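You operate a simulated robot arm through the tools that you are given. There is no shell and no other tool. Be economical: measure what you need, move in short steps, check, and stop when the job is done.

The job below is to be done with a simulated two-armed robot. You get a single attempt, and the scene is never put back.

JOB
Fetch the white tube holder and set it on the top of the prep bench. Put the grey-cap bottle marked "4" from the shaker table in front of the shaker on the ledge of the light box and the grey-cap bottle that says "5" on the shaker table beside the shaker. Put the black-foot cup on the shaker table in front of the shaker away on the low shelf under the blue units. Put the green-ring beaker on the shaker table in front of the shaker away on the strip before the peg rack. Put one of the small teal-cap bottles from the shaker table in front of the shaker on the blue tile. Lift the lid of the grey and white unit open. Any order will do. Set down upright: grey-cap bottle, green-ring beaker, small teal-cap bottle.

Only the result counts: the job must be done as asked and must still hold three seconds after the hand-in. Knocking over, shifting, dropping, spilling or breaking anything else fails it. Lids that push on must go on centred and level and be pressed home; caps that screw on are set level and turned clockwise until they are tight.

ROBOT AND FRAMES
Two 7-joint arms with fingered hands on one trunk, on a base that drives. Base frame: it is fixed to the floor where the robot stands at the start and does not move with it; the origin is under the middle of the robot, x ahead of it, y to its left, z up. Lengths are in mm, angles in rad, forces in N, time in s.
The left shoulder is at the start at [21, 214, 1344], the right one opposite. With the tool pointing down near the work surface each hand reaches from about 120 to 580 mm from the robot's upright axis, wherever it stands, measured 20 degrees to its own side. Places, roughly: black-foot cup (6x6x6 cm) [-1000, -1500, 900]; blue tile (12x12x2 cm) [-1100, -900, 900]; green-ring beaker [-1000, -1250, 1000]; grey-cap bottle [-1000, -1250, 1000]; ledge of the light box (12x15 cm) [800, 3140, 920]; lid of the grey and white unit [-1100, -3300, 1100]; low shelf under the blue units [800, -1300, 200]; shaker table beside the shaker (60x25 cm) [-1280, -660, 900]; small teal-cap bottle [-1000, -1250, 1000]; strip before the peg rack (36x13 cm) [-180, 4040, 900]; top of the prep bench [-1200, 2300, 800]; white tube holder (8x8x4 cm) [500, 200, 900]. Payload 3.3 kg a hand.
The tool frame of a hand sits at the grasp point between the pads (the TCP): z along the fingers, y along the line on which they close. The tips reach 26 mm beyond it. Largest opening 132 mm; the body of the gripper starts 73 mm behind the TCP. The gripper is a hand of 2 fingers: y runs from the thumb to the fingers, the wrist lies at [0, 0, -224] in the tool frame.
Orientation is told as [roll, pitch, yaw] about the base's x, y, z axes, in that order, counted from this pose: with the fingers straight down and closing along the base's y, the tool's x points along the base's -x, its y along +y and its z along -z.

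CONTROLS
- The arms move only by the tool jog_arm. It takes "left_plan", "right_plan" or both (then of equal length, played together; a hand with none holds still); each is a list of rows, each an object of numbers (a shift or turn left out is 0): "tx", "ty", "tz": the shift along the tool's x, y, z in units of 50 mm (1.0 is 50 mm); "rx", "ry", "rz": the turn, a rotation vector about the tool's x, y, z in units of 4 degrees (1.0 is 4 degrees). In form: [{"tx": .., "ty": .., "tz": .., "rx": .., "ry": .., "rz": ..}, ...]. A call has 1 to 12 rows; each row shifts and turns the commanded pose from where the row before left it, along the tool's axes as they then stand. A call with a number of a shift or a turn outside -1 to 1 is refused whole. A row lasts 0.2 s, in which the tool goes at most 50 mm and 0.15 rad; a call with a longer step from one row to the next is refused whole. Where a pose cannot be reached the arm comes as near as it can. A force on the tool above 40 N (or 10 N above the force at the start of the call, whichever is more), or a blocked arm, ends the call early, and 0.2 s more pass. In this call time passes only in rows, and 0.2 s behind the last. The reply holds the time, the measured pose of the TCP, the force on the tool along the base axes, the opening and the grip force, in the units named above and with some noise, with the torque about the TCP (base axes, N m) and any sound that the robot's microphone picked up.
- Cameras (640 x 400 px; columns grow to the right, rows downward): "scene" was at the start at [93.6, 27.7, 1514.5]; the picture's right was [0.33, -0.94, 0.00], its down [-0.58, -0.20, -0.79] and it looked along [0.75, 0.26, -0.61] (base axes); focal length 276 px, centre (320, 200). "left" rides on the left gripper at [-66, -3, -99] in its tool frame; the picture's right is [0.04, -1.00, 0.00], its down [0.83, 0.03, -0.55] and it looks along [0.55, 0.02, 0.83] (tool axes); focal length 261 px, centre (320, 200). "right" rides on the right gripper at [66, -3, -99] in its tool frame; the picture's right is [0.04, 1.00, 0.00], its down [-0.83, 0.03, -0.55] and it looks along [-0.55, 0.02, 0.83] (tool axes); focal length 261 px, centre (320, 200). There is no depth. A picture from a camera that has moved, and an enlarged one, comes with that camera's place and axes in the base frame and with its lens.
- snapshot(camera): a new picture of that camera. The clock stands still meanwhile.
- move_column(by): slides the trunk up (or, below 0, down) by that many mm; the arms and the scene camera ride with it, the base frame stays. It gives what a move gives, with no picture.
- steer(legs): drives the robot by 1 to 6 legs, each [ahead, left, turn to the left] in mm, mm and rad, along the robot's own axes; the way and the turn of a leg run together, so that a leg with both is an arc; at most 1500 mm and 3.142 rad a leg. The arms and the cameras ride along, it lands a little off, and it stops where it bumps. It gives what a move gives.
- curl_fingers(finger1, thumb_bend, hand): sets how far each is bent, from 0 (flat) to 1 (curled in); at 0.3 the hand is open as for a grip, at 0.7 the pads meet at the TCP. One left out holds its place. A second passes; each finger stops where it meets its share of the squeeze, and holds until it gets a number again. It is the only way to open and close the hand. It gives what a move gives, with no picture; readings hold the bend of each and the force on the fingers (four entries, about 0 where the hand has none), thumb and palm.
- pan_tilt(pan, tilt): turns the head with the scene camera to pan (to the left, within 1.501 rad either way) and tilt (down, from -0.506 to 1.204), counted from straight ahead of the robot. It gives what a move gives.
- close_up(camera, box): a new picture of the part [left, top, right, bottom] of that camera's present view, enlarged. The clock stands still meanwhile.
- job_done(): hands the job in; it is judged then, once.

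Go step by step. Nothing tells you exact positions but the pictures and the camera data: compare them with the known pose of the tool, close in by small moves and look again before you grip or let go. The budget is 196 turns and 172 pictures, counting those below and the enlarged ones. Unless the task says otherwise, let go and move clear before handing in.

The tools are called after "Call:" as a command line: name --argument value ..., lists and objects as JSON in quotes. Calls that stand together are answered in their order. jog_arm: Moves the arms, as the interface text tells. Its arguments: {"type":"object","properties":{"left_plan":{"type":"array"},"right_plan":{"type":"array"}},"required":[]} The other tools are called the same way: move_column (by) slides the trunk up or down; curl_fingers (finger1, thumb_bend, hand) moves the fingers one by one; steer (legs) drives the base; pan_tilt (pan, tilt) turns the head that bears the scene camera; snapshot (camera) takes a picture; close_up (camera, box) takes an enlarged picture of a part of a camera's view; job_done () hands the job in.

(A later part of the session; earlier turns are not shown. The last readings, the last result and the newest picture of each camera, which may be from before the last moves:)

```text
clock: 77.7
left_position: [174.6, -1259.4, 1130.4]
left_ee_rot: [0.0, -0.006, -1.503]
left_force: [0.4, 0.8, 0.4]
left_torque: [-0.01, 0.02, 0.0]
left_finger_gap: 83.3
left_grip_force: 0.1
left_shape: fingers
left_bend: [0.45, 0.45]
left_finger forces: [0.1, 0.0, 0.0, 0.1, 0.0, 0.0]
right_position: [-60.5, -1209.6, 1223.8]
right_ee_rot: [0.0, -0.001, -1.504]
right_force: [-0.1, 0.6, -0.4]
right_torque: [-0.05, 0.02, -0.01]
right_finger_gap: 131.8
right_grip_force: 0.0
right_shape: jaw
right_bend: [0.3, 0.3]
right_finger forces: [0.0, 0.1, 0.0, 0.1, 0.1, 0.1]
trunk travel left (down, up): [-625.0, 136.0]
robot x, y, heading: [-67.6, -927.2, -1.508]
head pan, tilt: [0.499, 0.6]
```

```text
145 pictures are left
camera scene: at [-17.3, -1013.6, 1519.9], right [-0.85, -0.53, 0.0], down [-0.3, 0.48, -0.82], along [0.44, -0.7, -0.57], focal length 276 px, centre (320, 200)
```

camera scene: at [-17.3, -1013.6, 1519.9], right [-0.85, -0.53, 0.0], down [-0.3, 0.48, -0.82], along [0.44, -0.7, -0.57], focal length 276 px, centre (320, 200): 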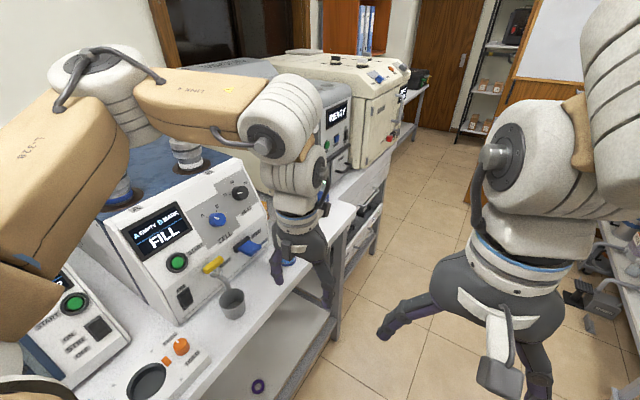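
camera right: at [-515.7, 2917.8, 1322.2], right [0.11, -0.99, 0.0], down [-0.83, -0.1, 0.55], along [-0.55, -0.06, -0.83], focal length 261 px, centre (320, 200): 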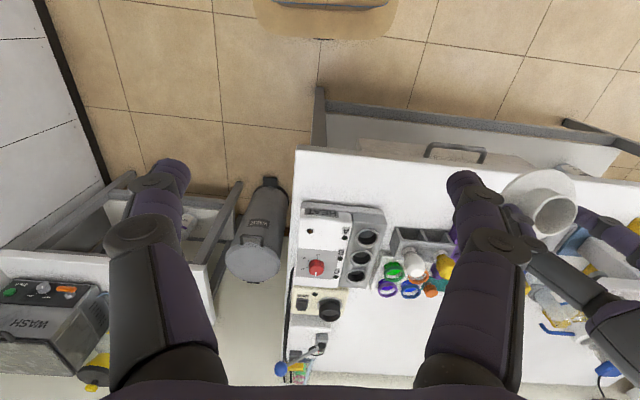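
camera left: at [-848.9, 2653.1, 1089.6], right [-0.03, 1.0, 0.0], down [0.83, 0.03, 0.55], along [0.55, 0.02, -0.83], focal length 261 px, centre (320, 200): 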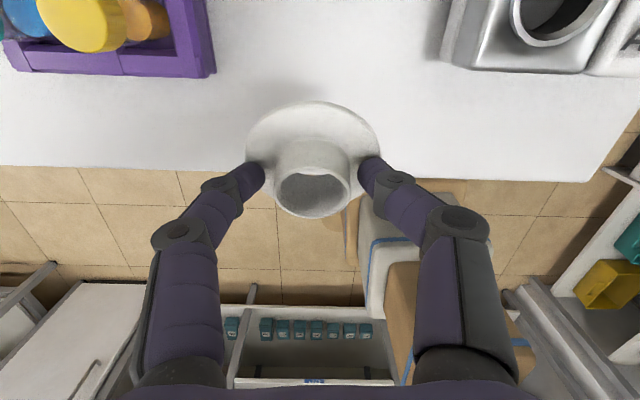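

The blue units and the lower shelf are on my left. I'll turn to face the shaker table (-x) and approach it.

Call:
steer --legs '[[0, 0, -1.636], [200, 200, 0]]'

Call:
pan_tilt --pan 0.0 --tilt 0.55

Call:
snapshot --camera "scene"

Call:
snapshot --camera "right"

```text
clock: 83.7
left_position: [-630.7, -1324.5, 1130.7]
left_ee_rot: [-0.003, -0.003, 3.103]
left_force: [-0.4, -0.5, -0.3]
left_torque: [-0.01, -0.02, 0.0]
left_finger_gap: 82.8
left_grip_force: 0.0
left_shape: fingers
left_bend: [0.45, 0.45]
left_finger forces: [0.0, 0.1, 0.0, 0.0, 0.1, 0.0]
right_position: [-556.7, -1095.1, 1224.1]
right_ee_rot: [-0.002, 0.0, 3.103]
right_force: [-0.7, -0.2, -1.0]
right_torque: [0.01, -0.01, -0.01]
right_finger_gap: 131.9
right_grip_force: 0.0
right_shape: jaw
right_bend: [0.3, 0.3]
right_finger forces: [0.0, 0.0, 0.0, 0.0, 0.0, 0.0]
trunk travel left (down, up): [-625.0, 136.0]
robot x, y, heading: [-274.4, -1116.7, 3.1]
head pan, tilt: [0.499, 0.6]
```

```text
clock: 84.6
left_position: [-629.0, -1323.6, 1132.2]
left_ee_rot: [-0.001, -0.008, 3.103]
left_force: [-0.7, -0.3, 0.2]
left_torque: [0.02, 0.02, 0.01]
left_finger_gap: 83.1
left_grip_force: 0.0
left_shape: fingers
left_bend: [0.45, 0.45]
left_finger forces: [0.0, 0.1, 0.0, 0.1, 0.0, 0.0]
right_position: [-555.3, -1094.4, 1223.6]
right_ee_rot: [0.0, 0.001, 3.101]
right_force: [0.8, -0.5, 1.2]
right_torque: [0.03, 0.01, 0.05]
right_finger_gap: 132.1
right_grip_force: 0.1
right_shape: jaw
right_bend: [0.3, 0.3]
right_finger forces: [0.0, 0.0, 0.0, 0.1, 0.0, 0.1]
trunk travel left (down, up): [-625.0, 136.0]
robot x, y, heading: [-273.4, -1117.1, 3.105]
head pan, tilt: [0.0, 0.55]
```

```text
144 pictures are left
camera scene: at [-374.6, -1115.6, 1524.3], right [0.04, 1.0, 0.0], down [0.52, -0.02, -0.85], along [-0.85, 0.03, -0.52], focal length 276 px, centre (320, 200)
```

scene: 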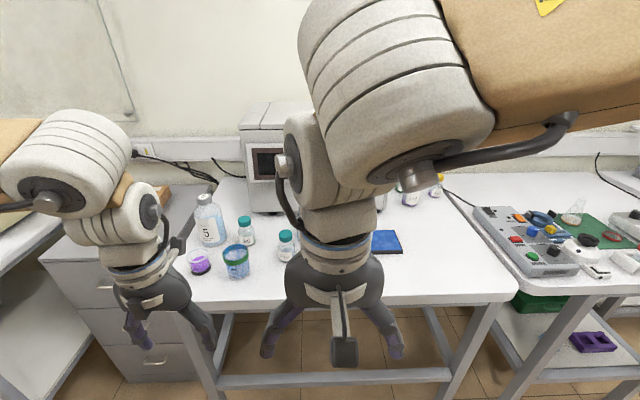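

```text
143 pictures are left
camera right: at [-489.9, -1096.4, 1322.1], right [0.0, -1.0, 0.0], down [-0.83, 0.0, 0.55], along [-0.55, 0.0, -0.83], focal length 261 px, centre (320, 200)
```

right: 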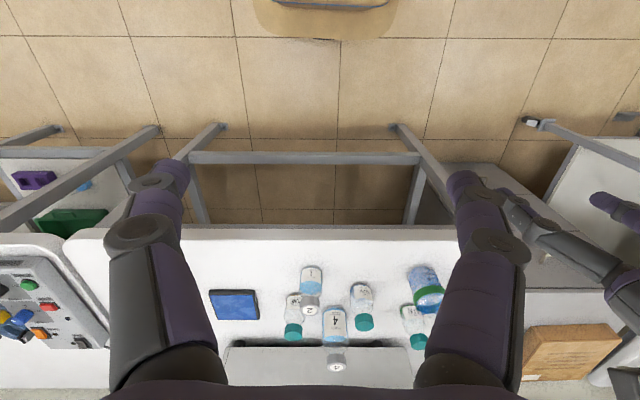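

I can see the bottles: "5" on the left, "4" in the middle, some teal-caps, the green-ring beaker and the purple cup. I'll zoom in to identify them.

Call:
close_up --camera "right" --box '[190, 230, 450, 390]'

Call:
close_up --camera "scene" --box '[170, 170, 310, 300]'

Call:
snapshot --camera "left"

```text
2.46 times, centred on (320, 310) of right
camera zoom: at [-489.9, -1096.4, 1322.1], right [0.0, -1.0, 0.0], down [-0.83, 0.0, 0.55], along [-0.55, 0.0, -0.83], focal length 642 px, centre (320, -71)
```

zoom: 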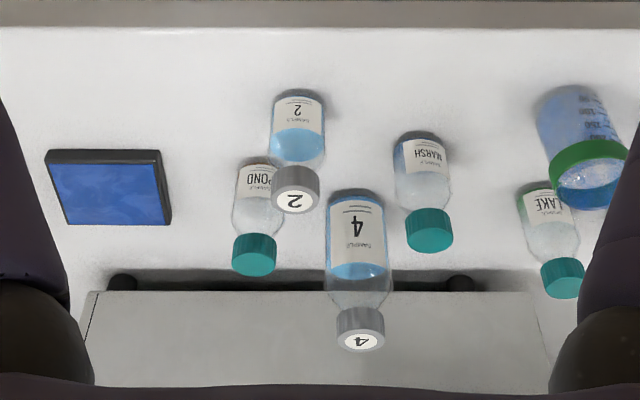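

```text
3.08 times, centred on (240, 235) of scene
camera zoom: at [-374.6, -1115.6, 1524.3], right [0.04, 1.0, 0.0], down [0.52, -0.02, -0.85], along [-0.85, 0.03, -0.52], focal length 848 px, centre (566, 92)
```

zoom: 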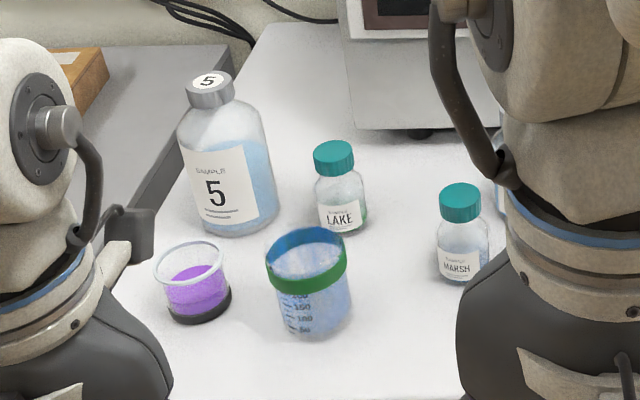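

```text
140 pictures are left
camera left: at [-695.0, -1319.2, 1231.0], right [0.08, 1.0, 0.0], down [0.83, -0.07, 0.55], along [0.55, -0.04, -0.84], focal length 261 px, centre (320, 200)
```

left: 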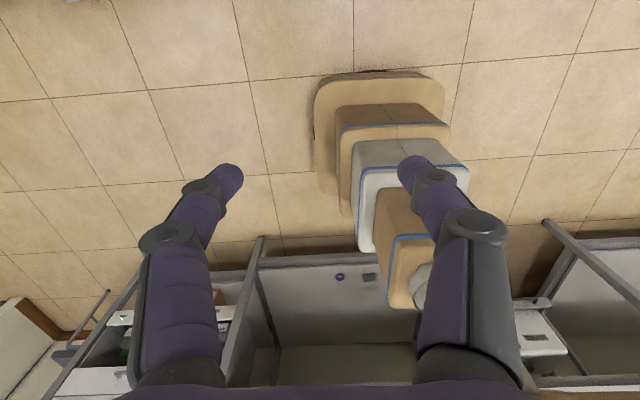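

Found so far: "5" near (-1150,-1460), "4" near (-1160,-1136), a "2" decoy near (-1000,-1075), teal-caps POND, MARSH and LAKE, the beaker near (-990,-1335), the cup near (-1000,-1470), and the tile near (-1117,-864). I'll approach for bottle "5" with the left hand.

Call:
jog_arm --left_plan '[{"tz": -0.8, "ry": 0.1}, {"tz": -0.8}]'

Call:
steer --legs '[[200, 220, 0.04], [110, 0, 0]]'

Call:
pan_tilt --pan 0.2 --tilt 0.7

Call:
snapshot --camera "scene"

Call:
snapshot --camera "right"

```text
clock: 85.2
left_position: [-629.6, -1323.8, 1212.3]
left_ee_rot: [0.001, 0.002, 3.104]
left_force: [-1.1, -0.2, -0.2]
left_torque: [0.03, 0.01, 0.04]
left_finger_gap: 83.0
left_grip_force: 0.0
left_shape: fingers
left_bend: [0.45, 0.45]
left_finger forces: [0.0, 0.1, 0.0, 0.0, 0.1, 0.0]
right_position: [-554.0, -1095.1, 1224.2]
right_ee_rot: [-0.001, -0.003, 3.103]
right_force: [-0.1, 0.8, 0.2]
right_torque: [-0.01, -0.01, -0.02]
right_finger_gap: 132.1
right_grip_force: 0.0
right_shape: jaw
right_bend: [0.3, 0.3]
right_finger forces: [0.1, 0.0, 0.1, 0.0, 0.0, 0.0]
trunk travel left (down, up): [-625.0, 136.0]
robot x, y, heading: [-272.4, -1122.0, 3.102]
head pan, tilt: [0.0, 0.55]
```

```text
clock: 88.1
left_position: [-942.1, -1555.4, 1210.9]
left_ee_rot: [0.001, 0.002, 3.135]
left_force: [-0.4, 0.3, 0.2]
left_torque: [0.01, -0.04, -0.02]
left_finger_gap: 83.0
left_grip_force: 0.0
left_shape: fingers
left_bend: [0.45, 0.45]
left_finger forces: [0.0, 0.1, 0.1, 0.0, 0.1, 0.0]
right_position: [-874.9, -1320.8, 1222.9]
right_ee_rot: [-0.002, -0.001, 3.134]
right_force: [-0.2, -0.3, -0.1]
right_torque: [0.01, -0.03, 0.03]
right_finger_gap: 131.9
right_grip_force: 0.1
right_shape: jaw
right_bend: [0.3, 0.3]
right_finger forces: [0.1, 0.1, 0.0, 0.1, 0.1, 0.0]
trunk travel left (down, up): [-625.0, 136.0]
robot x, y, heading: [-588.4, -1339.3, 3.133]
head pan, tilt: [0.0, 0.55]
```

```text
clock: 88.8
left_position: [-940.7, -1555.8, 1212.0]
left_ee_rot: [0.001, 0.001, 3.135]
left_force: [-0.1, -0.4, -0.4]
left_torque: [0.01, 0.01, 0.02]
left_finger_gap: 83.2
left_grip_force: 0.0
left_shape: fingers
left_bend: [0.45, 0.45]
left_finger forces: [0.1, 0.0, 0.0, 0.0, 0.0, 0.0]
right_position: [-874.7, -1320.8, 1223.8]
right_ee_rot: [0.001, -0.003, 3.134]
right_force: [-1.0, -0.7, 0.1]
right_torque: [0.02, 0.01, 0.0]
right_finger_gap: 131.8
right_grip_force: 0.1
right_shape: jaw
right_bend: [0.3, 0.3]
right_finger forces: [0.1, 0.0, 0.0, 0.0, 0.0, 0.0]
trunk travel left (down, up): [-625.0, 136.0]
robot x, y, heading: [-589.7, -1337.2, 3.135]
head pan, tilt: [0.201, 0.7]
```

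```text
139 pictures are left
camera scene: at [-685.8, -1353.8, 1511.3], right [-0.19, 0.98, 0.0], down [0.63, 0.12, -0.77], along [-0.75, -0.15, -0.64], focal length 276 px, centre (320, 200)
```

scene: 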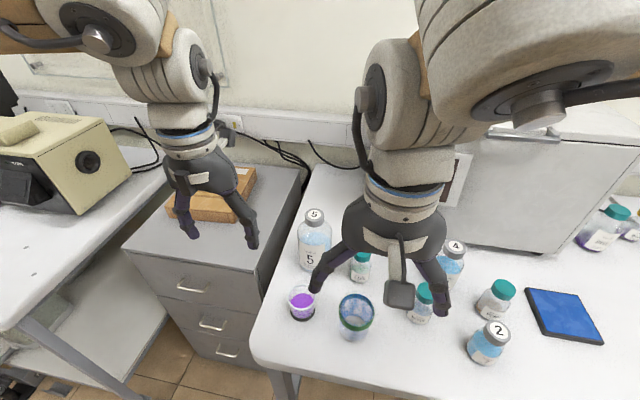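

```text
138 pictures are left
camera right: at [-808.1, -1321.3, 1322.2], right [0.03, -1.0, 0.0], down [-0.83, -0.03, 0.55], along [-0.55, -0.02, -0.83], focal length 261 px, centre (320, 200)
```

right: 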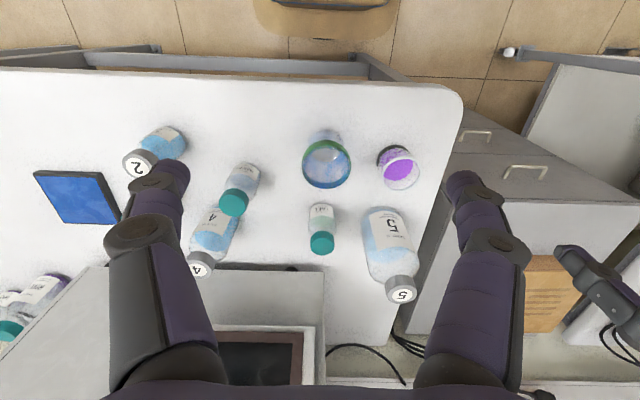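

"5"'s cap top is around (-1186, -1473, 1036). I'll roll forward 55 mm and hover the left hand over it.

Call:
steer --legs '[[55, 0, 0]]'

Call:
jog_arm --left_plan '[{"tx": -0.6, "ty": -0.3}, {"tx": -0.65, "ty": -0.35}, {"tx": -0.65, "ty": -0.35}, {"tx": -0.65, "ty": -0.35}, {"tx": -0.6, "ty": -0.3}, {"tx": -0.6, "tz": 0.5}, {"tz": 0.6}, {"tz": 0.6}]'

Call:
snapshot --camera "left"

Call:
close_up --camera "scene" --box '[220, 130, 420, 270]'

```text
clock: 89.8
left_position: [-1001.7, -1554.8, 1211.7]
left_ee_rot: [0.001, 0.003, 3.133]
left_force: [-0.1, -0.2, 0.3]
left_torque: [-0.01, -0.05, -0.01]
left_finger_gap: 83.1
left_grip_force: 0.0
left_shape: fingers
left_bend: [0.45, 0.45]
left_finger forces: [0.1, 0.0, 0.1, 0.0, 0.1, 0.0]
right_position: [-933.8, -1320.5, 1223.1]
right_ee_rot: [0.002, 0.001, 3.132]
right_force: [0.1, -0.2, 0.0]
right_torque: [0.01, -0.06, 0.02]
right_finger_gap: 132.0
right_grip_force: 0.0
right_shape: jaw
right_bend: [0.3, 0.3]
right_finger forces: [0.1, 0.1, 0.0, 0.0, 0.0, 0.0]
trunk travel left (down, up): [-625.0, 136.0]
robot x, y, heading: [-651.2, -1335.2, 3.132]
head pan, tilt: [0.201, 0.7]
```

```text
clock: 91.6
left_position: [-1153.6, -1467.8, 1131.0]
left_ee_rot: [-0.003, -0.002, 3.133]
left_force: [0.4, -0.1, -0.8]
left_torque: [0.01, -0.01, -0.02]
left_finger_gap: 83.4
left_grip_force: 0.0
left_shape: fingers
left_bend: [0.45, 0.45]
left_finger forces: [0.1, 0.0, 0.0, 0.1, 0.0, 0.0]
left hand out of reach, approached as far as the arm can: row 5, 6
right_position: [-932.9, -1320.5, 1223.4]
right_ee_rot: [0.0, 0.0, 3.133]
right_force: [0.6, -0.8, 0.7]
right_torque: [-0.01, -0.05, -0.01]
right_finger_gap: 131.8
right_grip_force: 0.1
right_shape: jaw
right_bend: [0.3, 0.3]
right_finger forces: [0.1, 0.1, 0.0, 0.0, 0.0, 0.0]
trunk travel left (down, up): [-625.0, 136.0]
robot x, y, heading: [-651.1, -1336.5, 3.133]
head pan, tilt: [0.201, 0.7]
```

```text
137 pictures are left
camera left: at [-1220.8, -1464.4, 1230.3], right [0.05, 1.0, 0.0], down [0.83, -0.04, 0.55], along [0.55, -0.03, -0.83], focal length 261 px, centre (320, 200)
```

left: 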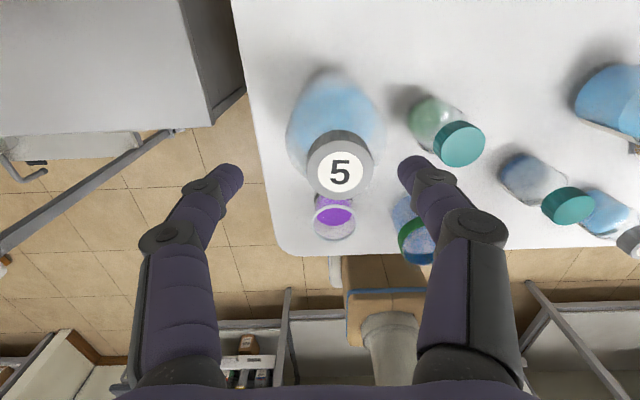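

```text
2.86 times, centred on (320, 200) of scene
camera zoom: at [-744.9, -1353.3, 1511.2], right [-0.19, 0.98, 0.0], down [0.63, 0.12, -0.76], along [-0.75, -0.15, -0.64], focal length 787 px, centre (320, 200)
```

zoom: 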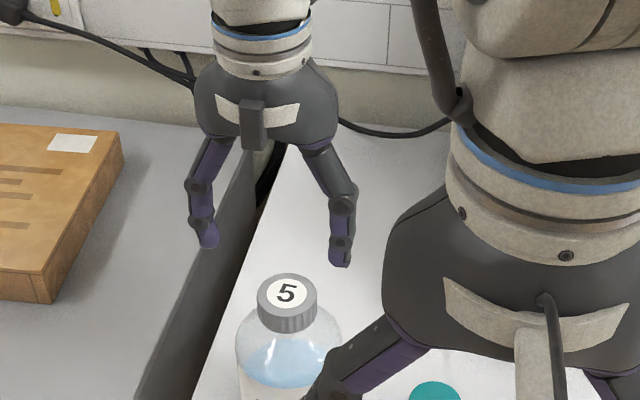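

Opposing views put the cap top at about (-1142, -1457, 1077). I'll centre over it, descend with the hand around the cap, and check.

Call:
jog_arm --left_plan '[{"tx": 0.22, "ty": -0.22, "tz": 0.2}, {"tz": 0.4}, {"tz": 0.4}]'

Call:
snapshot --camera "left"

Call:
close_up --camera "scene" --box '[220, 130, 420, 270]'

```text
clock: 92.4
left_position: [-1143.0, -1456.6, 1083.2]
left_ee_rot: [0.0, 0.001, 3.133]
left_force: [0.6, -0.1, -0.5]
left_torque: [0.0, 0.0, 0.03]
left_finger_gap: 83.3
left_grip_force: 0.1
left_shape: fingers
left_bend: [0.45, 0.45]
left_finger forces: [0.0, 0.1, 0.0, 0.0, 0.1, 0.0]
right_position: [-932.4, -1321.3, 1224.4]
right_ee_rot: [0.001, 0.0, 3.133]
right_force: [-0.2, 0.3, -1.0]
right_torque: [0.05, -0.03, 0.01]
right_finger_gap: 131.7
right_grip_force: 0.0
right_shape: jaw
right_bend: [0.3, 0.3]
right_finger forces: [0.0, 0.0, 0.0, 0.0, 0.1, 0.1]
trunk travel left (down, up): [-625.0, 136.0]
robot x, y, heading: [-645.9, -1334.3, 3.128]
head pan, tilt: [0.201, 0.7]
```

```text
135 pictures are left
camera left: at [-1209.7, -1454.5, 1182.2], right [0.05, 1.0, 0.0], down [0.83, -0.04, 0.55], along [0.55, -0.03, -0.83], focal length 261 px, centre (320, 200)
```

left: 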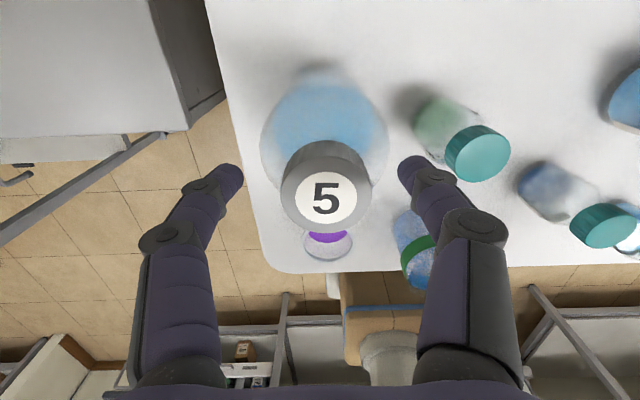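

```text
2.86 times, centred on (320, 200) of scene
camera zoom: at [-744.5, -1353.2, 1511.2], right [-0.19, 0.98, 0.0], down [0.63, 0.12, -0.76], along [-0.75, -0.15, -0.64], focal length 787 px, centre (320, 200)
```

zoom: 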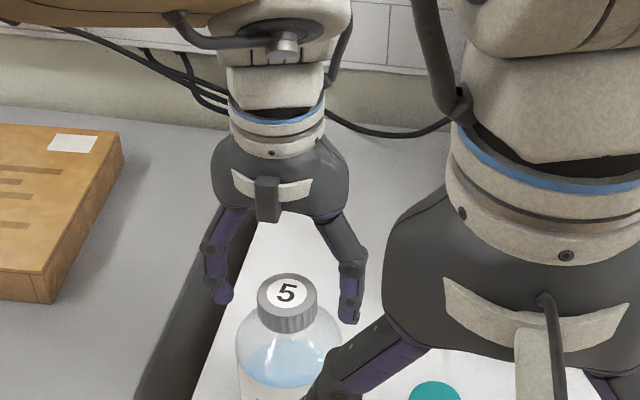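

It's aligned. I'll lower 20 mm and close on the cap.

Call:
jog_arm --left_plan '[{"ty": -0.04, "tz": 0.42}]'

Call:
curl_fingers --hand "left" --finger1 0.72 --thumb_bend 0.72

Call:
snapshot --camera "left"

```text
clock: 92.8
left_position: [-1145.9, -1456.3, 1062.1]
left_ee_rot: [-0.001, -0.002, 3.133]
left_force: [-0.1, 0.7, -0.2]
left_torque: [0.01, 0.0, 0.0]
left_finger_gap: 83.2
left_grip_force: 0.0
left_shape: fingers
left_bend: [0.45, 0.45]
left_finger forces: [0.0, 0.0, 0.0, 0.0, 0.0, 0.1]
right_position: [-932.5, -1320.8, 1224.4]
right_ee_rot: [0.001, 0.0, 3.133]
right_force: [-0.5, -0.1, -0.4]
right_torque: [0.0, -0.02, 0.02]
right_finger_gap: 131.9
right_grip_force: 0.1
right_shape: jaw
right_bend: [0.3, 0.3]
right_finger forces: [0.0, 0.0, 0.0, 0.0, 0.0, 0.0]
trunk travel left (down, up): [-625.0, 136.0]
robot x, y, heading: [-650.8, -1337.7, 3.131]
head pan, tilt: [0.201, 0.7]
```

```text
clock: 93.8
left_position: [-1144.6, -1454.9, 1063.7]
left_ee_rot: [-0.001, 0.0, 3.133]
left_force: [-2.1, 2.7, 11.0]
left_torque: [0.07, 0.02, -0.01]
left_finger_gap: 51.8
left_grip_force: 16.1
left_shape: fingers
left_bend: [0.56, 0.62]
left_finger forces: [14.7, 0.1, 0.0, 0.0, 18.0, 0.1]
right_position: [-931.5, -1320.1, 1224.7]
right_ee_rot: [-0.001, -0.003, 3.133]
right_force: [0.0, 0.1, 0.5]
right_torque: [0.0, 0.02, 0.0]
right_finger_gap: 131.7
right_grip_force: 0.1
right_shape: jaw
right_bend: [0.3, 0.3]
right_finger forces: [0.0, 0.0, 0.0, 0.0, 0.0, 0.0]
trunk travel left (down, up): [-625.0, 136.0]
robot x, y, heading: [-649.6, -1338.7, 3.135]
head pan, tilt: [0.201, 0.7]
```

```text
133 pictures are left
camera left: at [-1210.7, -1452.4, 1162.2], right [0.05, 1.0, 0.0], down [0.83, -0.04, 0.55], along [0.55, -0.03, -0.83], focal length 261 px, centre (320, 200)
```

left: 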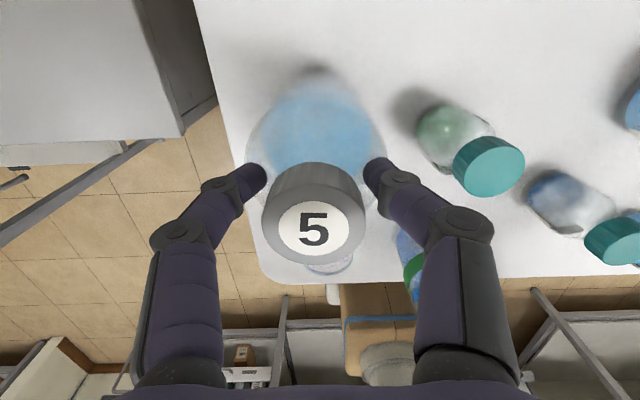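

The tips seem to rest on the bottle shoulder, as there's 11 N upward. I'll reopen, rise 10 mm and regrip on the cap itself.

Call:
curl_fingers --hand "left" --finger1 0.47 --thumb_bend 0.47

Call:
jog_arm --left_plan '[{"ty": 0.04, "tz": -0.26}]'

Call:
curl_fingers --hand "left" --finger1 0.72 --thumb_bend 0.72

Call:
snapshot --camera "left"

```text
clock: 94.8
left_position: [-1144.2, -1454.4, 1061.4]
left_ee_rot: [0.0, 0.0, 3.131]
left_force: [0.1, -0.2, 0.7]
left_torque: [-0.01, 0.01, 0.01]
left_finger_gap: 76.1
left_grip_force: 0.1
left_shape: fingers
left_bend: [0.47, 0.47]
left_finger forces: [0.0, 0.0, 0.1, 0.0, 0.0, 0.0]
right_position: [-932.0, -1321.0, 1222.0]
right_ee_rot: [0.0, 0.001, 3.132]
right_force: [0.2, 0.1, -0.5]
right_torque: [-0.01, -0.03, 0.0]
right_finger_gap: 131.8
right_grip_force: 0.0
right_shape: jaw
right_bend: [0.3, 0.3]
right_finger forces: [0.1, 0.0, 0.0, 0.1, 0.0, 0.0]
trunk travel left (down, up): [-625.0, 136.0]
robot x, y, heading: [-650.2, -1332.9, 3.132]
head pan, tilt: [0.201, 0.7]
```

```text
clock: 95.2
left_position: [-1145.3, -1457.6, 1073.8]
left_ee_rot: [-0.001, 0.0, 3.132]
left_force: [-0.1, -0.2, -0.2]
left_torque: [0.01, -0.04, -0.03]
left_finger_gap: 76.0
left_grip_force: 0.0
left_shape: fingers
left_bend: [0.47, 0.47]
left_finger forces: [0.0, 0.0, 0.0, 0.0, 0.0, 0.0]
right_position: [-931.6, -1319.0, 1224.2]
right_ee_rot: [-0.001, -0.002, 3.134]
right_force: [-0.3, 0.2, -0.1]
right_torque: [0.01, 0.02, 0.01]
right_finger_gap: 131.9
right_grip_force: 0.1
right_shape: jaw
right_bend: [0.3, 0.3]
right_finger forces: [0.1, 0.1, 0.1, 0.0, 0.0, 0.0]
trunk travel left (down, up): [-625.0, 136.0]
robot x, y, heading: [-652.6, -1334.5, 3.131]
head pan, tilt: [0.201, 0.7]
```

```text
clock: 96.2
left_position: [-1145.1, -1457.4, 1074.5]
left_ee_rot: [0.001, 0.001, 3.133]
left_force: [-0.3, 0.2, 0.1]
left_torque: [0.0, 0.03, -0.01]
left_finger_gap: 34.7
left_grip_force: 12.2
left_shape: fingers
left_bend: [0.61, 0.65]
left_finger forces: [12.2, 0.1, 0.0, 0.1, 12.8, 0.0]
right_position: [-932.0, -1321.0, 1223.5]
right_ee_rot: [-0.001, 0.0, 3.134]
right_force: [-0.7, 0.4, 0.9]
right_torque: [0.01, 0.0, 0.0]
right_finger_gap: 131.8
right_grip_force: 0.0
right_shape: jaw
right_bend: [0.3, 0.3]
right_finger forces: [0.1, 0.0, 0.1, 0.1, 0.0, 0.0]
trunk travel left (down, up): [-625.0, 136.0]
robot x, y, heading: [-649.8, -1337.9, 3.133]
head pan, tilt: [0.201, 0.7]
```

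```text
132 pictures are left
camera left: at [-1211.2, -1455.2, 1172.8], right [0.05, 1.0, 0.0], down [0.83, -0.04, 0.55], along [0.55, -0.03, -0.83], focal length 261 px, centre (320, 200)
```

left: 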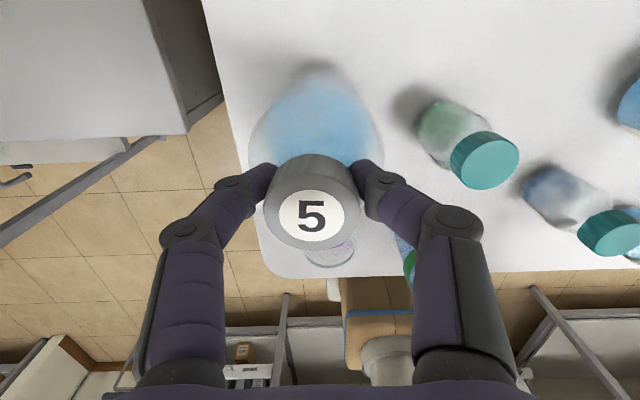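

It's a balanced grip at the cap and neck. I'll lift a little and check.

Call:
jog_arm --left_plan '[{"tz": -0.2}, {"tz": -0.4}, {"tz": -0.6}]'

Call:
snapshot --camera "left"

Call:
close_up --camera "scene" --box '[220, 130, 420, 270]'

```text
clock: 97.0
left_position: [-1144.0, -1456.7, 1134.6]
left_ee_rot: [0.0, 0.002, 3.133]
left_force: [-0.3, -0.3, -4.2]
left_torque: [0.01, 0.01, -0.04]
left_finger_gap: 34.8
left_grip_force: 12.1
left_shape: fingers
left_bend: [0.61, 0.66]
left_finger forces: [12.4, 0.1, 0.0, 0.1, 12.8, 0.0]
right_position: [-932.3, -1320.7, 1223.1]
right_ee_rot: [-0.001, -0.002, 3.134]
right_force: [0.3, 0.1, -0.9]
right_torque: [-0.01, 0.0, -0.02]
right_finger_gap: 132.1
right_grip_force: 0.0
right_shape: jaw
right_bend: [0.3, 0.3]
right_finger forces: [0.0, 0.0, 0.1, 0.0, 0.1, 0.0]
trunk travel left (down, up): [-625.0, 136.0]
robot x, y, heading: [-648.0, -1335.4, 3.13]
head pan, tilt: [0.201, 0.7]
```

```text
131 pictures are left
camera left: at [-1210.2, -1454.9, 1233.7], right [0.05, 1.0, 0.0], down [0.83, -0.04, 0.55], along [0.55, -0.03, -0.83], focal length 261 px, centre (320, 200)
```

left: 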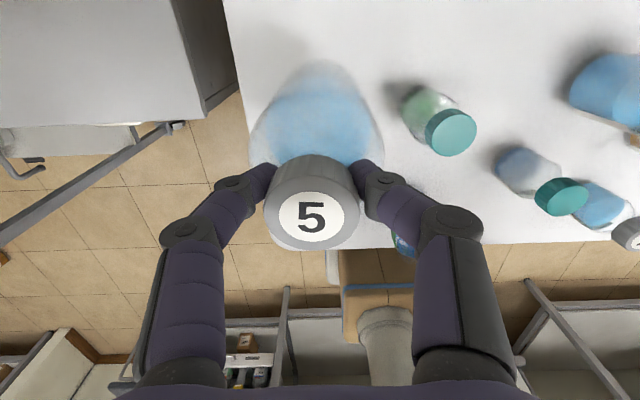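

```text
2.86 times, centred on (320, 200) of scene
camera zoom: at [-744.2, -1352.9, 1511.2], right [-0.19, 0.98, 0.0], down [0.63, 0.12, -0.76], along [-0.75, -0.15, -0.64], focal length 787 px, centre (320, 200)
```

zoom: 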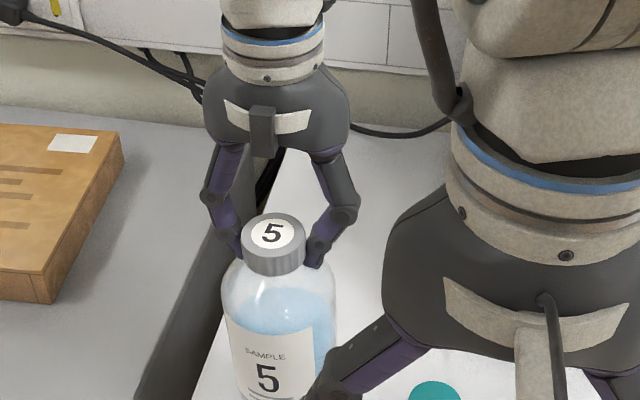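

It's held upright. I'll raise the column, back off the table, drive sideways to the spot beside the shaker and look.

Call:
move_column --by 110

Call:
steer --legs '[[-360, 0, 0], [0, -800, 0]]'

Call:
snapshot --camera "scene"

Call:
snapshot --camera "right"

```text
clock: 98.4
left_position: [-1145.4, -1456.4, 1243.6]
left_ee_rot: [-0.001, 0.001, 3.132]
left_force: [-0.2, 0.1, -5.7]
left_torque: [-0.02, 0.06, -0.02]
left_finger_gap: 34.4
left_grip_force: 12.8
left_shape: fingers
left_bend: [0.61, 0.66]
left_finger forces: [12.2, 0.0, 0.1, 0.0, 12.7, 0.0]
right_position: [-934.1, -1320.7, 1333.7]
right_ee_rot: [0.001, 0.002, 3.134]
right_force: [0.5, -0.5, 0.6]
right_torque: [-0.03, -0.02, 0.01]
right_finger_gap: 131.9
right_grip_force: 0.1
right_shape: jaw
right_bend: [0.3, 0.3]
right_finger forces: [0.0, 0.0, 0.0, 0.0, 0.0, 0.0]
trunk travel left (down, up): [-735.0, 26.0]
robot x, y, heading: [-646.8, -1335.6, 3.13]
head pan, tilt: [0.201, 0.7]
```

```text
clock: 104.6
left_position: [-770.3, -665.3, 1244.9]
left_ee_rot: [0.0, 0.002, -3.136]
left_force: [0.8, 0.1, -4.3]
left_torque: [-0.02, 0.03, 0.01]
left_finger_gap: 34.4
left_grip_force: 12.2
left_shape: fingers
left_bend: [0.61, 0.66]
left_finger forces: [12.3, 0.0, 0.0, 0.1, 12.7, 0.1]
right_position: [-561.2, -527.7, 1334.2]
right_ee_rot: [0.0, -0.001, -3.136]
right_force: [-0.2, 0.1, -0.7]
right_torque: [0.01, 0.01, 0.04]
right_finger_gap: 131.7
right_grip_force: 0.1
right_shape: jaw
right_bend: [0.3, 0.3]
right_finger forces: [0.1, 0.0, 0.0, 0.1, 0.0, 0.1]
trunk travel left (down, up): [-735.0, 26.0]
robot x, y, heading: [-280.1, -538.1, -3.136]
head pan, tilt: [0.201, 0.7]
```

```text
129 pictures are left
camera scene: at [-371.7, -557.1, 1621.2], right [-0.2, 0.98, 0.0], down [0.63, 0.13, -0.76], along [-0.75, -0.16, -0.64], focal length 276 px, centre (320, 200)
```

scene: 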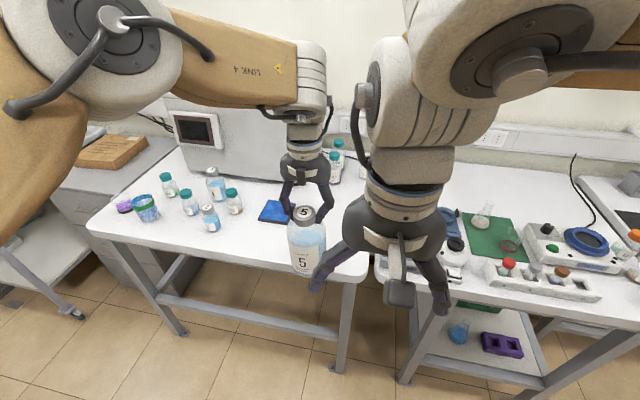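

```text
128 pictures are left
camera right: at [-495.4, -526.3, 1432.0], right [0.05, -1.0, 0.0], down [-0.83, -0.04, 0.55], along [-0.55, -0.03, -0.83], focal length 261 px, centre (320, 200)
```

right: 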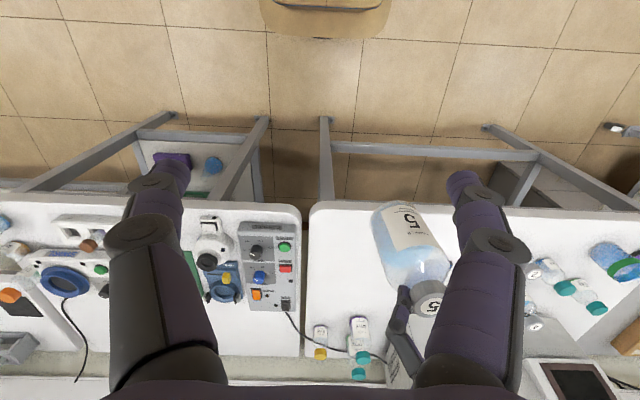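

The area beside the shaker at y≈-660 is clear up to x≈-1350. I'll drive forward to carry the bottle over (-1130, -665).

Call:
steer --legs '[[350, 0, 0]]'

Call:
move_column --by -130

Call:
snapshot --camera "scene"

Call:
snapshot --camera "left"

```text
clock: 106.9
left_position: [-1106.6, -673.3, 1241.7]
left_ee_rot: [0.001, 0.006, -3.124]
left_force: [-0.6, 1.1, -5.0]
left_torque: [0.03, 0.08, 0.01]
left_finger_gap: 34.5
left_grip_force: 12.9
left_shape: fingers
left_bend: [0.61, 0.66]
left_finger forces: [12.6, 0.0, 0.0, 0.1, 12.7, 0.0]
right_position: [-900.7, -533.1, 1333.3]
right_ee_rot: [0.002, 0.0, -3.127]
right_force: [0.3, 0.2, -0.3]
right_torque: [0.01, -0.03, 0.0]
right_finger_gap: 132.1
right_grip_force: 0.1
right_shape: jaw
right_bend: [0.3, 0.3]
right_finger forces: [0.0, 0.0, 0.0, 0.0, 0.0, 0.0]
trunk travel left (down, up): [-735.0, 26.0]
robot x, y, heading: [-615.9, -537.4, -3.125]
head pan, tilt: [0.201, 0.7]
stopped in leg 1: the robot was blocked; the commanded pose is now the measured one
```

```text
clock: 108.5
left_position: [-1106.4, -673.2, 1114.0]
left_ee_rot: [0.002, 0.001, -3.126]
left_force: [0.2, -0.1, -4.8]
left_torque: [-0.01, -0.01, 0.04]
left_finger_gap: 34.4
left_grip_force: 12.2
left_shape: fingers
left_bend: [0.61, 0.66]
left_finger forces: [12.5, 0.1, 0.1, 0.0, 12.7, 0.0]
right_position: [-898.8, -532.9, 1202.8]
right_ee_rot: [0.0, 0.0, -3.126]
right_force: [-0.3, 0.6, 0.3]
right_torque: [0.01, 0.0, 0.0]
right_finger_gap: 132.0
right_grip_force: 0.1
right_shape: jaw
right_bend: [0.3, 0.3]
right_finger forces: [0.1, 0.1, 0.0, 0.0, 0.0, 0.0]
trunk travel left (down, up): [-605.0, 156.0]
robot x, y, heading: [-611.3, -546.4, -3.131]
head pan, tilt: [0.201, 0.7]
```

```text
127 pictures are left
camera scene: at [-710.1, -561.4, 1491.3], right [-0.21, 0.98, 0.0], down [0.63, 0.14, -0.76], along [-0.75, -0.16, -0.64], focal length 276 px, centre (320, 200)
```

scene: 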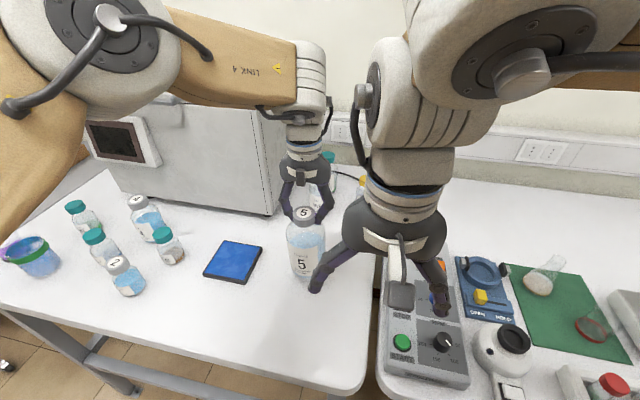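

```text
126 pictures are left
camera left: at [-1172.0, -673.1, 1212.2], right [0.03, 1.0, 0.0], down [0.83, -0.02, 0.56], along [0.55, -0.01, -0.83], focal length 261 px, centre (320, 200)
```

left: 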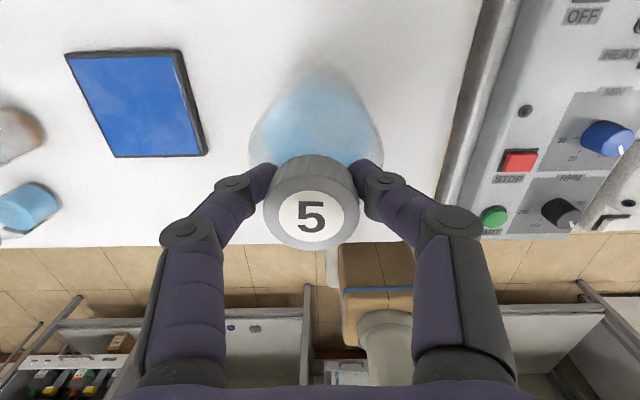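

The base touched something and stopped, but nothing moved. The bottle is over a clear spot with its base about 40 mm up, so I'll lower it.

Call:
jog_arm --left_plan '[{"tx": -0.3, "tz": 0.3}, {"tz": 0.25}, {"tz": 0.12}, {"tz": 0.08}, {"tz": 0.06}]'

Call:
close_up --camera "scene" --box '[220, 150, 420, 300]'

```text
clock: 109.7
left_position: [-1120.6, -674.5, 1074.8]
left_ee_rot: [-0.001, -0.003, -3.125]
left_force: [-3.1, 0.8, 13.6]
left_torque: [-0.38, 0.0, -0.07]
left_finger_gap: 34.3
left_grip_force: 16.0
left_shape: fingers
left_bend: [0.63, 0.67]
left_finger forces: [19.2, 0.0, 0.0, 0.1, 12.3, 0.0]
right_position: [-898.6, -533.2, 1204.6]
right_ee_rot: [0.0, -0.001, -3.125]
right_force: [0.2, 0.3, 0.3]
right_torque: [0.02, -0.03, 0.0]
right_finger_gap: 132.0
right_grip_force: 0.0
right_shape: jaw
right_bend: [0.3, 0.3]
right_finger forces: [0.1, 0.0, 0.0, 0.0, 0.1, 0.0]
trunk travel left (down, up): [-605.0, 156.0]
robot x, y, heading: [-616.4, -544.3, -3.127]
head pan, tilt: [0.201, 0.7]
```

```text
2.67 times, centred on (320, 225) of scene
camera zoom: at [-709.2, -561.0, 1491.5], right [-0.21, 0.98, 0.0], down [0.63, 0.14, -0.77], along [-0.75, -0.16, -0.64], focal length 735 px, centre (320, 133)
```

zoom: 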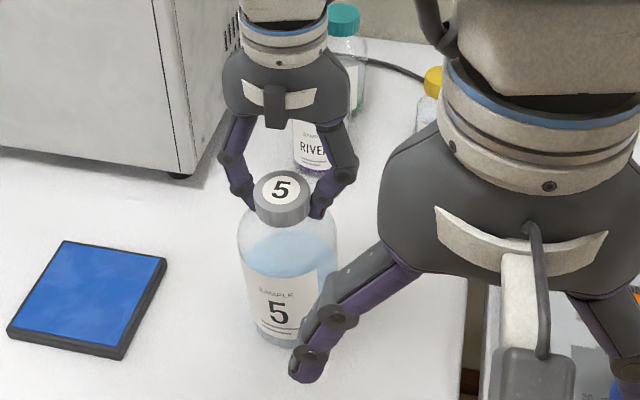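

Bottle 5 is standing upright and in contact. I'll release it and rise.

Call:
curl_fingers --hand "left" --finger1 0.45 --thumb_bend 0.45

Call:
jog_arm --left_plan '[{"tz": -0.3}, {"tz": -0.6}, {"tz": -0.9}, {"tz": -0.9}]'

Call:
snapshot --camera "scene"

```text
clock: 110.7
left_position: [-1120.9, -674.6, 1073.0]
left_ee_rot: [0.0, 0.004, -3.125]
left_force: [-0.3, -1.5, -0.3]
left_torque: [0.03, 0.01, 0.0]
left_finger_gap: 82.7
left_grip_force: 0.1
left_shape: fingers
left_bend: [0.45, 0.45]
left_finger forces: [0.0, 0.0, 0.0, 0.0, 0.0, 0.0]
right_position: [-898.1, -532.8, 1203.5]
right_ee_rot: [-0.001, 0.0, -3.127]
right_force: [-0.3, -0.3, -0.4]
right_torque: [0.02, 0.0, 0.01]
right_finger_gap: 132.0
right_grip_force: 0.1
right_shape: jaw
right_bend: [0.3, 0.3]
right_finger forces: [0.0, 0.0, 0.1, 0.0, 0.0, 0.1]
trunk travel left (down, up): [-605.0, 156.0]
robot x, y, heading: [-617.3, -541.8, -3.127]
head pan, tilt: [0.201, 0.7]
```

```text
clock: 111.7
left_position: [-1107.7, -664.5, 1193.5]
left_ee_rot: [0.001, 0.001, -3.126]
left_force: [0.3, -0.5, 0.4]
left_torque: [0.0, 0.02, -0.01]
left_finger_gap: 83.2
left_grip_force: 0.1
left_shape: fingers
left_bend: [0.45, 0.45]
left_finger forces: [0.0, 0.0, 0.0, 0.0, 0.0, 0.0]
left hand out of reach, approached as far as the arm can: row 3, 4
right_position: [-896.7, -532.8, 1202.9]
right_ee_rot: [0.001, -0.001, -3.127]
right_force: [0.0, 0.1, 0.1]
right_torque: [-0.03, 0.0, -0.01]
right_finger_gap: 131.8
right_grip_force: 0.1
right_shape: jaw
right_bend: [0.3, 0.3]
right_finger forces: [0.0, 0.0, 0.0, 0.0, 0.0, 0.1]
trunk travel left (down, up): [-605.0, 156.0]
robot x, y, heading: [-613.2, -540.7, -3.126]
head pan, tilt: [0.201, 0.7]
```

```text
124 pictures are left
camera scene: at [-708.8, -561.0, 1491.3], right [-0.21, 0.98, 0.0], down [0.63, 0.14, -0.77], along [-0.75, -0.16, -0.64], focal length 276 px, centre (320, 200)
```

scene: 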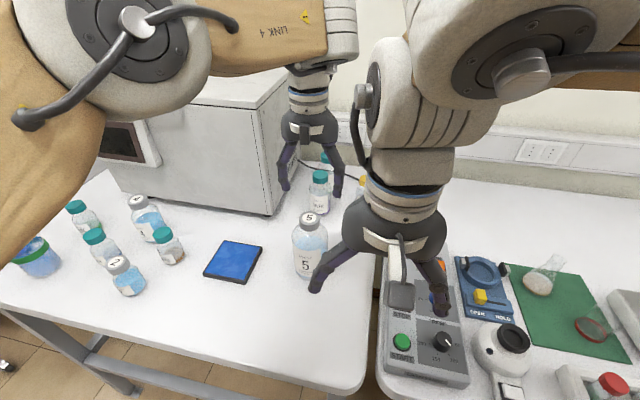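

Bottle "5" is in place. Next is the POND teal bottle, near (-1103, -1045), which is close to the tile. I'll back off a little, slide left and hover.

Call:
steer --legs '[[-60, 0, 0], [0, 375, -0.015], [50, 0, 0]]'

Call:
snapshot --camera "left"

Call:
snapshot --camera "scene"

```text
clock: 115.2
left_position: [-1094.0, -1038.8, 1190.2]
left_ee_rot: [0.0, 0.005, -3.129]
left_force: [-0.1, -0.4, -0.1]
left_torque: [0.02, -0.01, 0.0]
left_finger_gap: 83.2
left_grip_force: 0.1
left_shape: fingers
left_bend: [0.45, 0.45]
left_finger forces: [0.0, 0.0, 0.0, 0.0, 0.0, 0.0]
right_position: [-885.7, -908.6, 1203.4]
right_ee_rot: [0.0, 0.002, -3.132]
right_force: [-0.5, -0.2, -0.2]
right_torque: [-0.02, -0.03, -0.01]
right_finger_gap: 131.9
right_grip_force: 0.0
right_shape: jaw
right_bend: [0.3, 0.3]
right_finger forces: [0.0, 0.0, 0.0, 0.0, 0.0, 0.0]
trunk travel left (down, up): [-605.0, 156.0]
robot x, y, heading: [-601.5, -920.4, -3.133]
head pan, tilt: [0.201, 0.7]
```

```text
123 pictures are left
camera left: at [-1162.0, -1037.5, 1289.7], right [0.03, 1.0, 0.0], down [0.83, -0.03, 0.56], along [0.56, -0.02, -0.83], focal length 261 px, centre (320, 200)
```

left: 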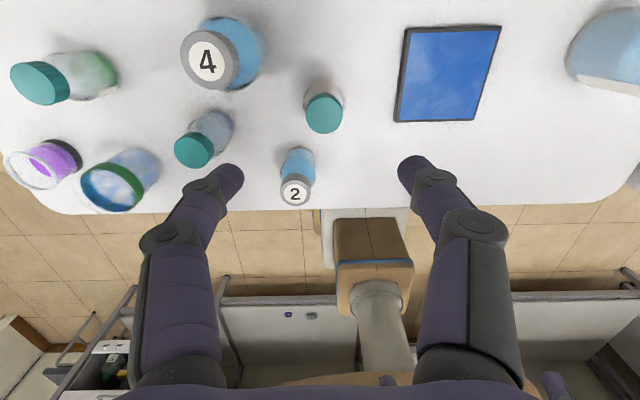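

```text
122 pictures are left
camera scene: at [-698.4, -937.4, 1491.0], right [-0.21, 0.98, 0.0], down [0.63, 0.13, -0.76], along [-0.75, -0.16, -0.65], focal length 276 px, centre (320, 200)
```

scene: 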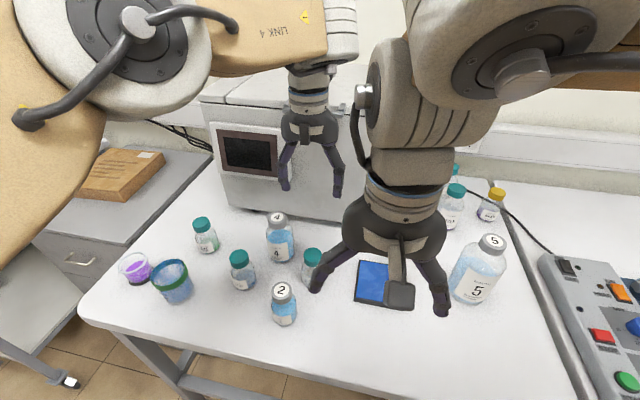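

POND's cap top is at about (-1079, -1037, 991). I'll move over it, lower, and check.

Call:
jog_arm --left_plan '[{"tx": 0.3, "tz": 0.8}, {"tz": 0.8}, {"tz": 0.8}, {"tz": 0.6}]'

Call:
snapshot --camera "left"

Call:
close_up --camera "scene" --box '[220, 170, 400, 300]'

```text
clock: 116.2
left_position: [-1077.5, -1038.0, 1040.7]
left_ee_rot: [0.0, 0.003, -3.13]
left_force: [0.0, 0.2, 0.0]
left_torque: [0.02, 0.0, 0.0]
left_finger_gap: 82.9
left_grip_force: 0.0
left_shape: fingers
left_bend: [0.45, 0.45]
left_finger forces: [0.1, 0.0, 0.1, 0.0, 0.0, 0.1]
right_position: [-884.2, -907.5, 1203.6]
right_ee_rot: [-0.001, 0.0, -3.131]
right_force: [0.3, -0.3, -0.1]
right_torque: [0.03, -0.04, 0.0]
right_finger_gap: 131.9
right_grip_force: 0.1
right_shape: jaw
right_bend: [0.3, 0.3]
right_finger forces: [0.0, 0.0, 0.0, 0.0, 0.1, 0.0]
trunk travel left (down, up): [-605.0, 156.0]
robot x, y, heading: [-605.9, -915.4, -3.131]
head pan, tilt: [0.201, 0.7]
```

```text
121 pictures are left
camera left: at [-1143.7, -1036.5, 1139.9], right [0.03, 1.0, 0.0], down [0.83, -0.02, 0.56], along [0.56, -0.02, -0.83], focal length 261 px, centre (320, 200)
```

left: 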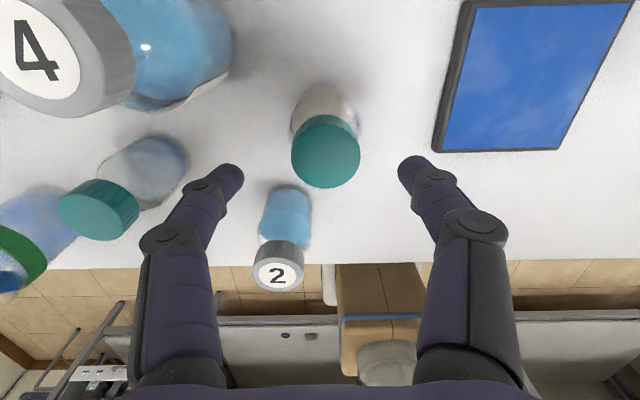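

```text
3.08 times, centred on (310, 235) of scene
camera zoom: at [-696.4, -936.8, 1491.1], right [-0.21, 0.98, 0.0], down [0.63, 0.13, -0.76], along [-0.75, -0.16, -0.64], focal length 848 px, centre (351, 92)
```

zoom: 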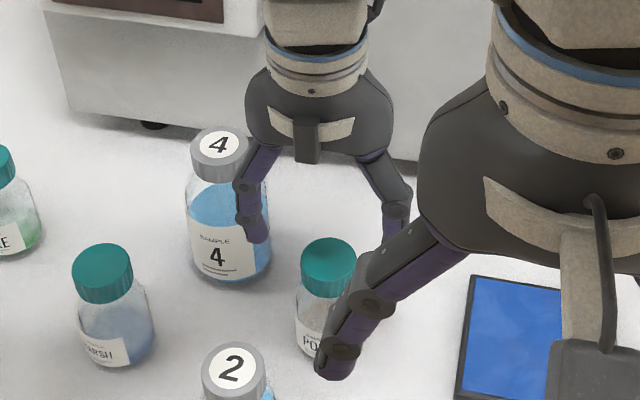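

It's aligned. I'll lower around the cap and close.

Call:
jog_arm --left_plan '[{"tx": -0.06, "ty": -0.05, "tz": 0.5}, {"tz": 0.42}]'

Call:
curl_fingers --hand "left" --finger1 0.72 --thumb_bend 0.72

Call:
snapshot --camera "left"

```text
clock: 116.8
left_position: [-1079.5, -1033.6, 996.5]
left_ee_rot: [0.001, 0.002, -3.132]
left_force: [1.2, -0.3, 0.1]
left_torque: [-0.04, 0.03, -0.01]
left_finger_gap: 83.2
left_grip_force: 0.1
left_shape: fingers
left_bend: [0.45, 0.45]
left_finger forces: [0.0, 0.1, 0.1, 0.0, 0.0, 0.0]
right_position: [-883.3, -909.4, 1203.4]
right_ee_rot: [-0.001, -0.001, -3.131]
right_force: [-0.3, -0.7, 0.0]
right_torque: [-0.02, 0.01, -0.04]
right_finger_gap: 131.8
right_grip_force: 0.0
right_shape: jaw
right_bend: [0.3, 0.3]
right_finger forces: [0.0, 0.0, 0.0, 0.1, 0.1, 0.1]
trunk travel left (down, up): [-605.0, 156.0]
robot x, y, heading: [-603.1, -919.4, -3.131]
head pan, tilt: [0.201, 0.7]
```

```text
clock: 117.8
left_position: [-1079.2, -1033.7, 996.9]
left_ee_rot: [0.0, 0.002, -3.131]
left_force: [-0.2, -0.2, 1.1]
left_torque: [-0.01, -0.02, 0.01]
left_finger_gap: 31.2
left_grip_force: 11.7
left_shape: fingers
left_bend: [0.61, 0.66]
left_finger forces: [12.2, 0.0, 0.1, 0.1, 11.8, 0.0]
right_position: [-883.4, -908.5, 1204.6]
right_ee_rot: [0.0, 0.001, -3.131]
right_force: [0.0, -0.4, -1.0]
right_torque: [0.01, 0.02, -0.01]
right_finger_gap: 131.9
right_grip_force: 0.0
right_shape: jaw
right_bend: [0.3, 0.3]
right_finger forces: [0.0, 0.1, 0.1, 0.0, 0.0, 0.1]
trunk travel left (down, up): [-605.0, 156.0]
robot x, y, heading: [-600.1, -916.9, -3.133]
head pan, tilt: [0.201, 0.7]
```

```text
119 pictures are left
camera left: at [-1146.3, -1032.6, 1095.1], right [0.03, 1.0, 0.0], down [0.83, -0.03, 0.55], along [0.55, -0.02, -0.83], focal length 261 px, centre (320, 200)
```

left: 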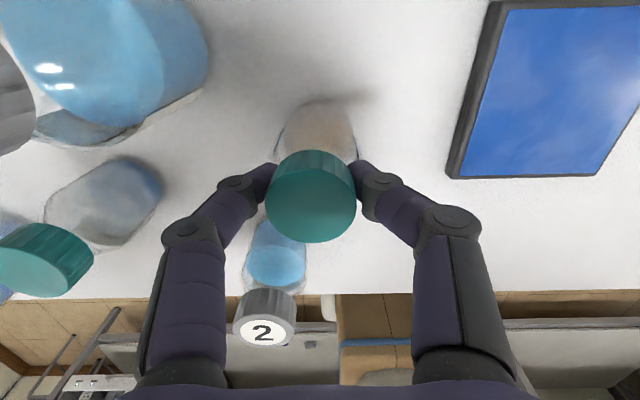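

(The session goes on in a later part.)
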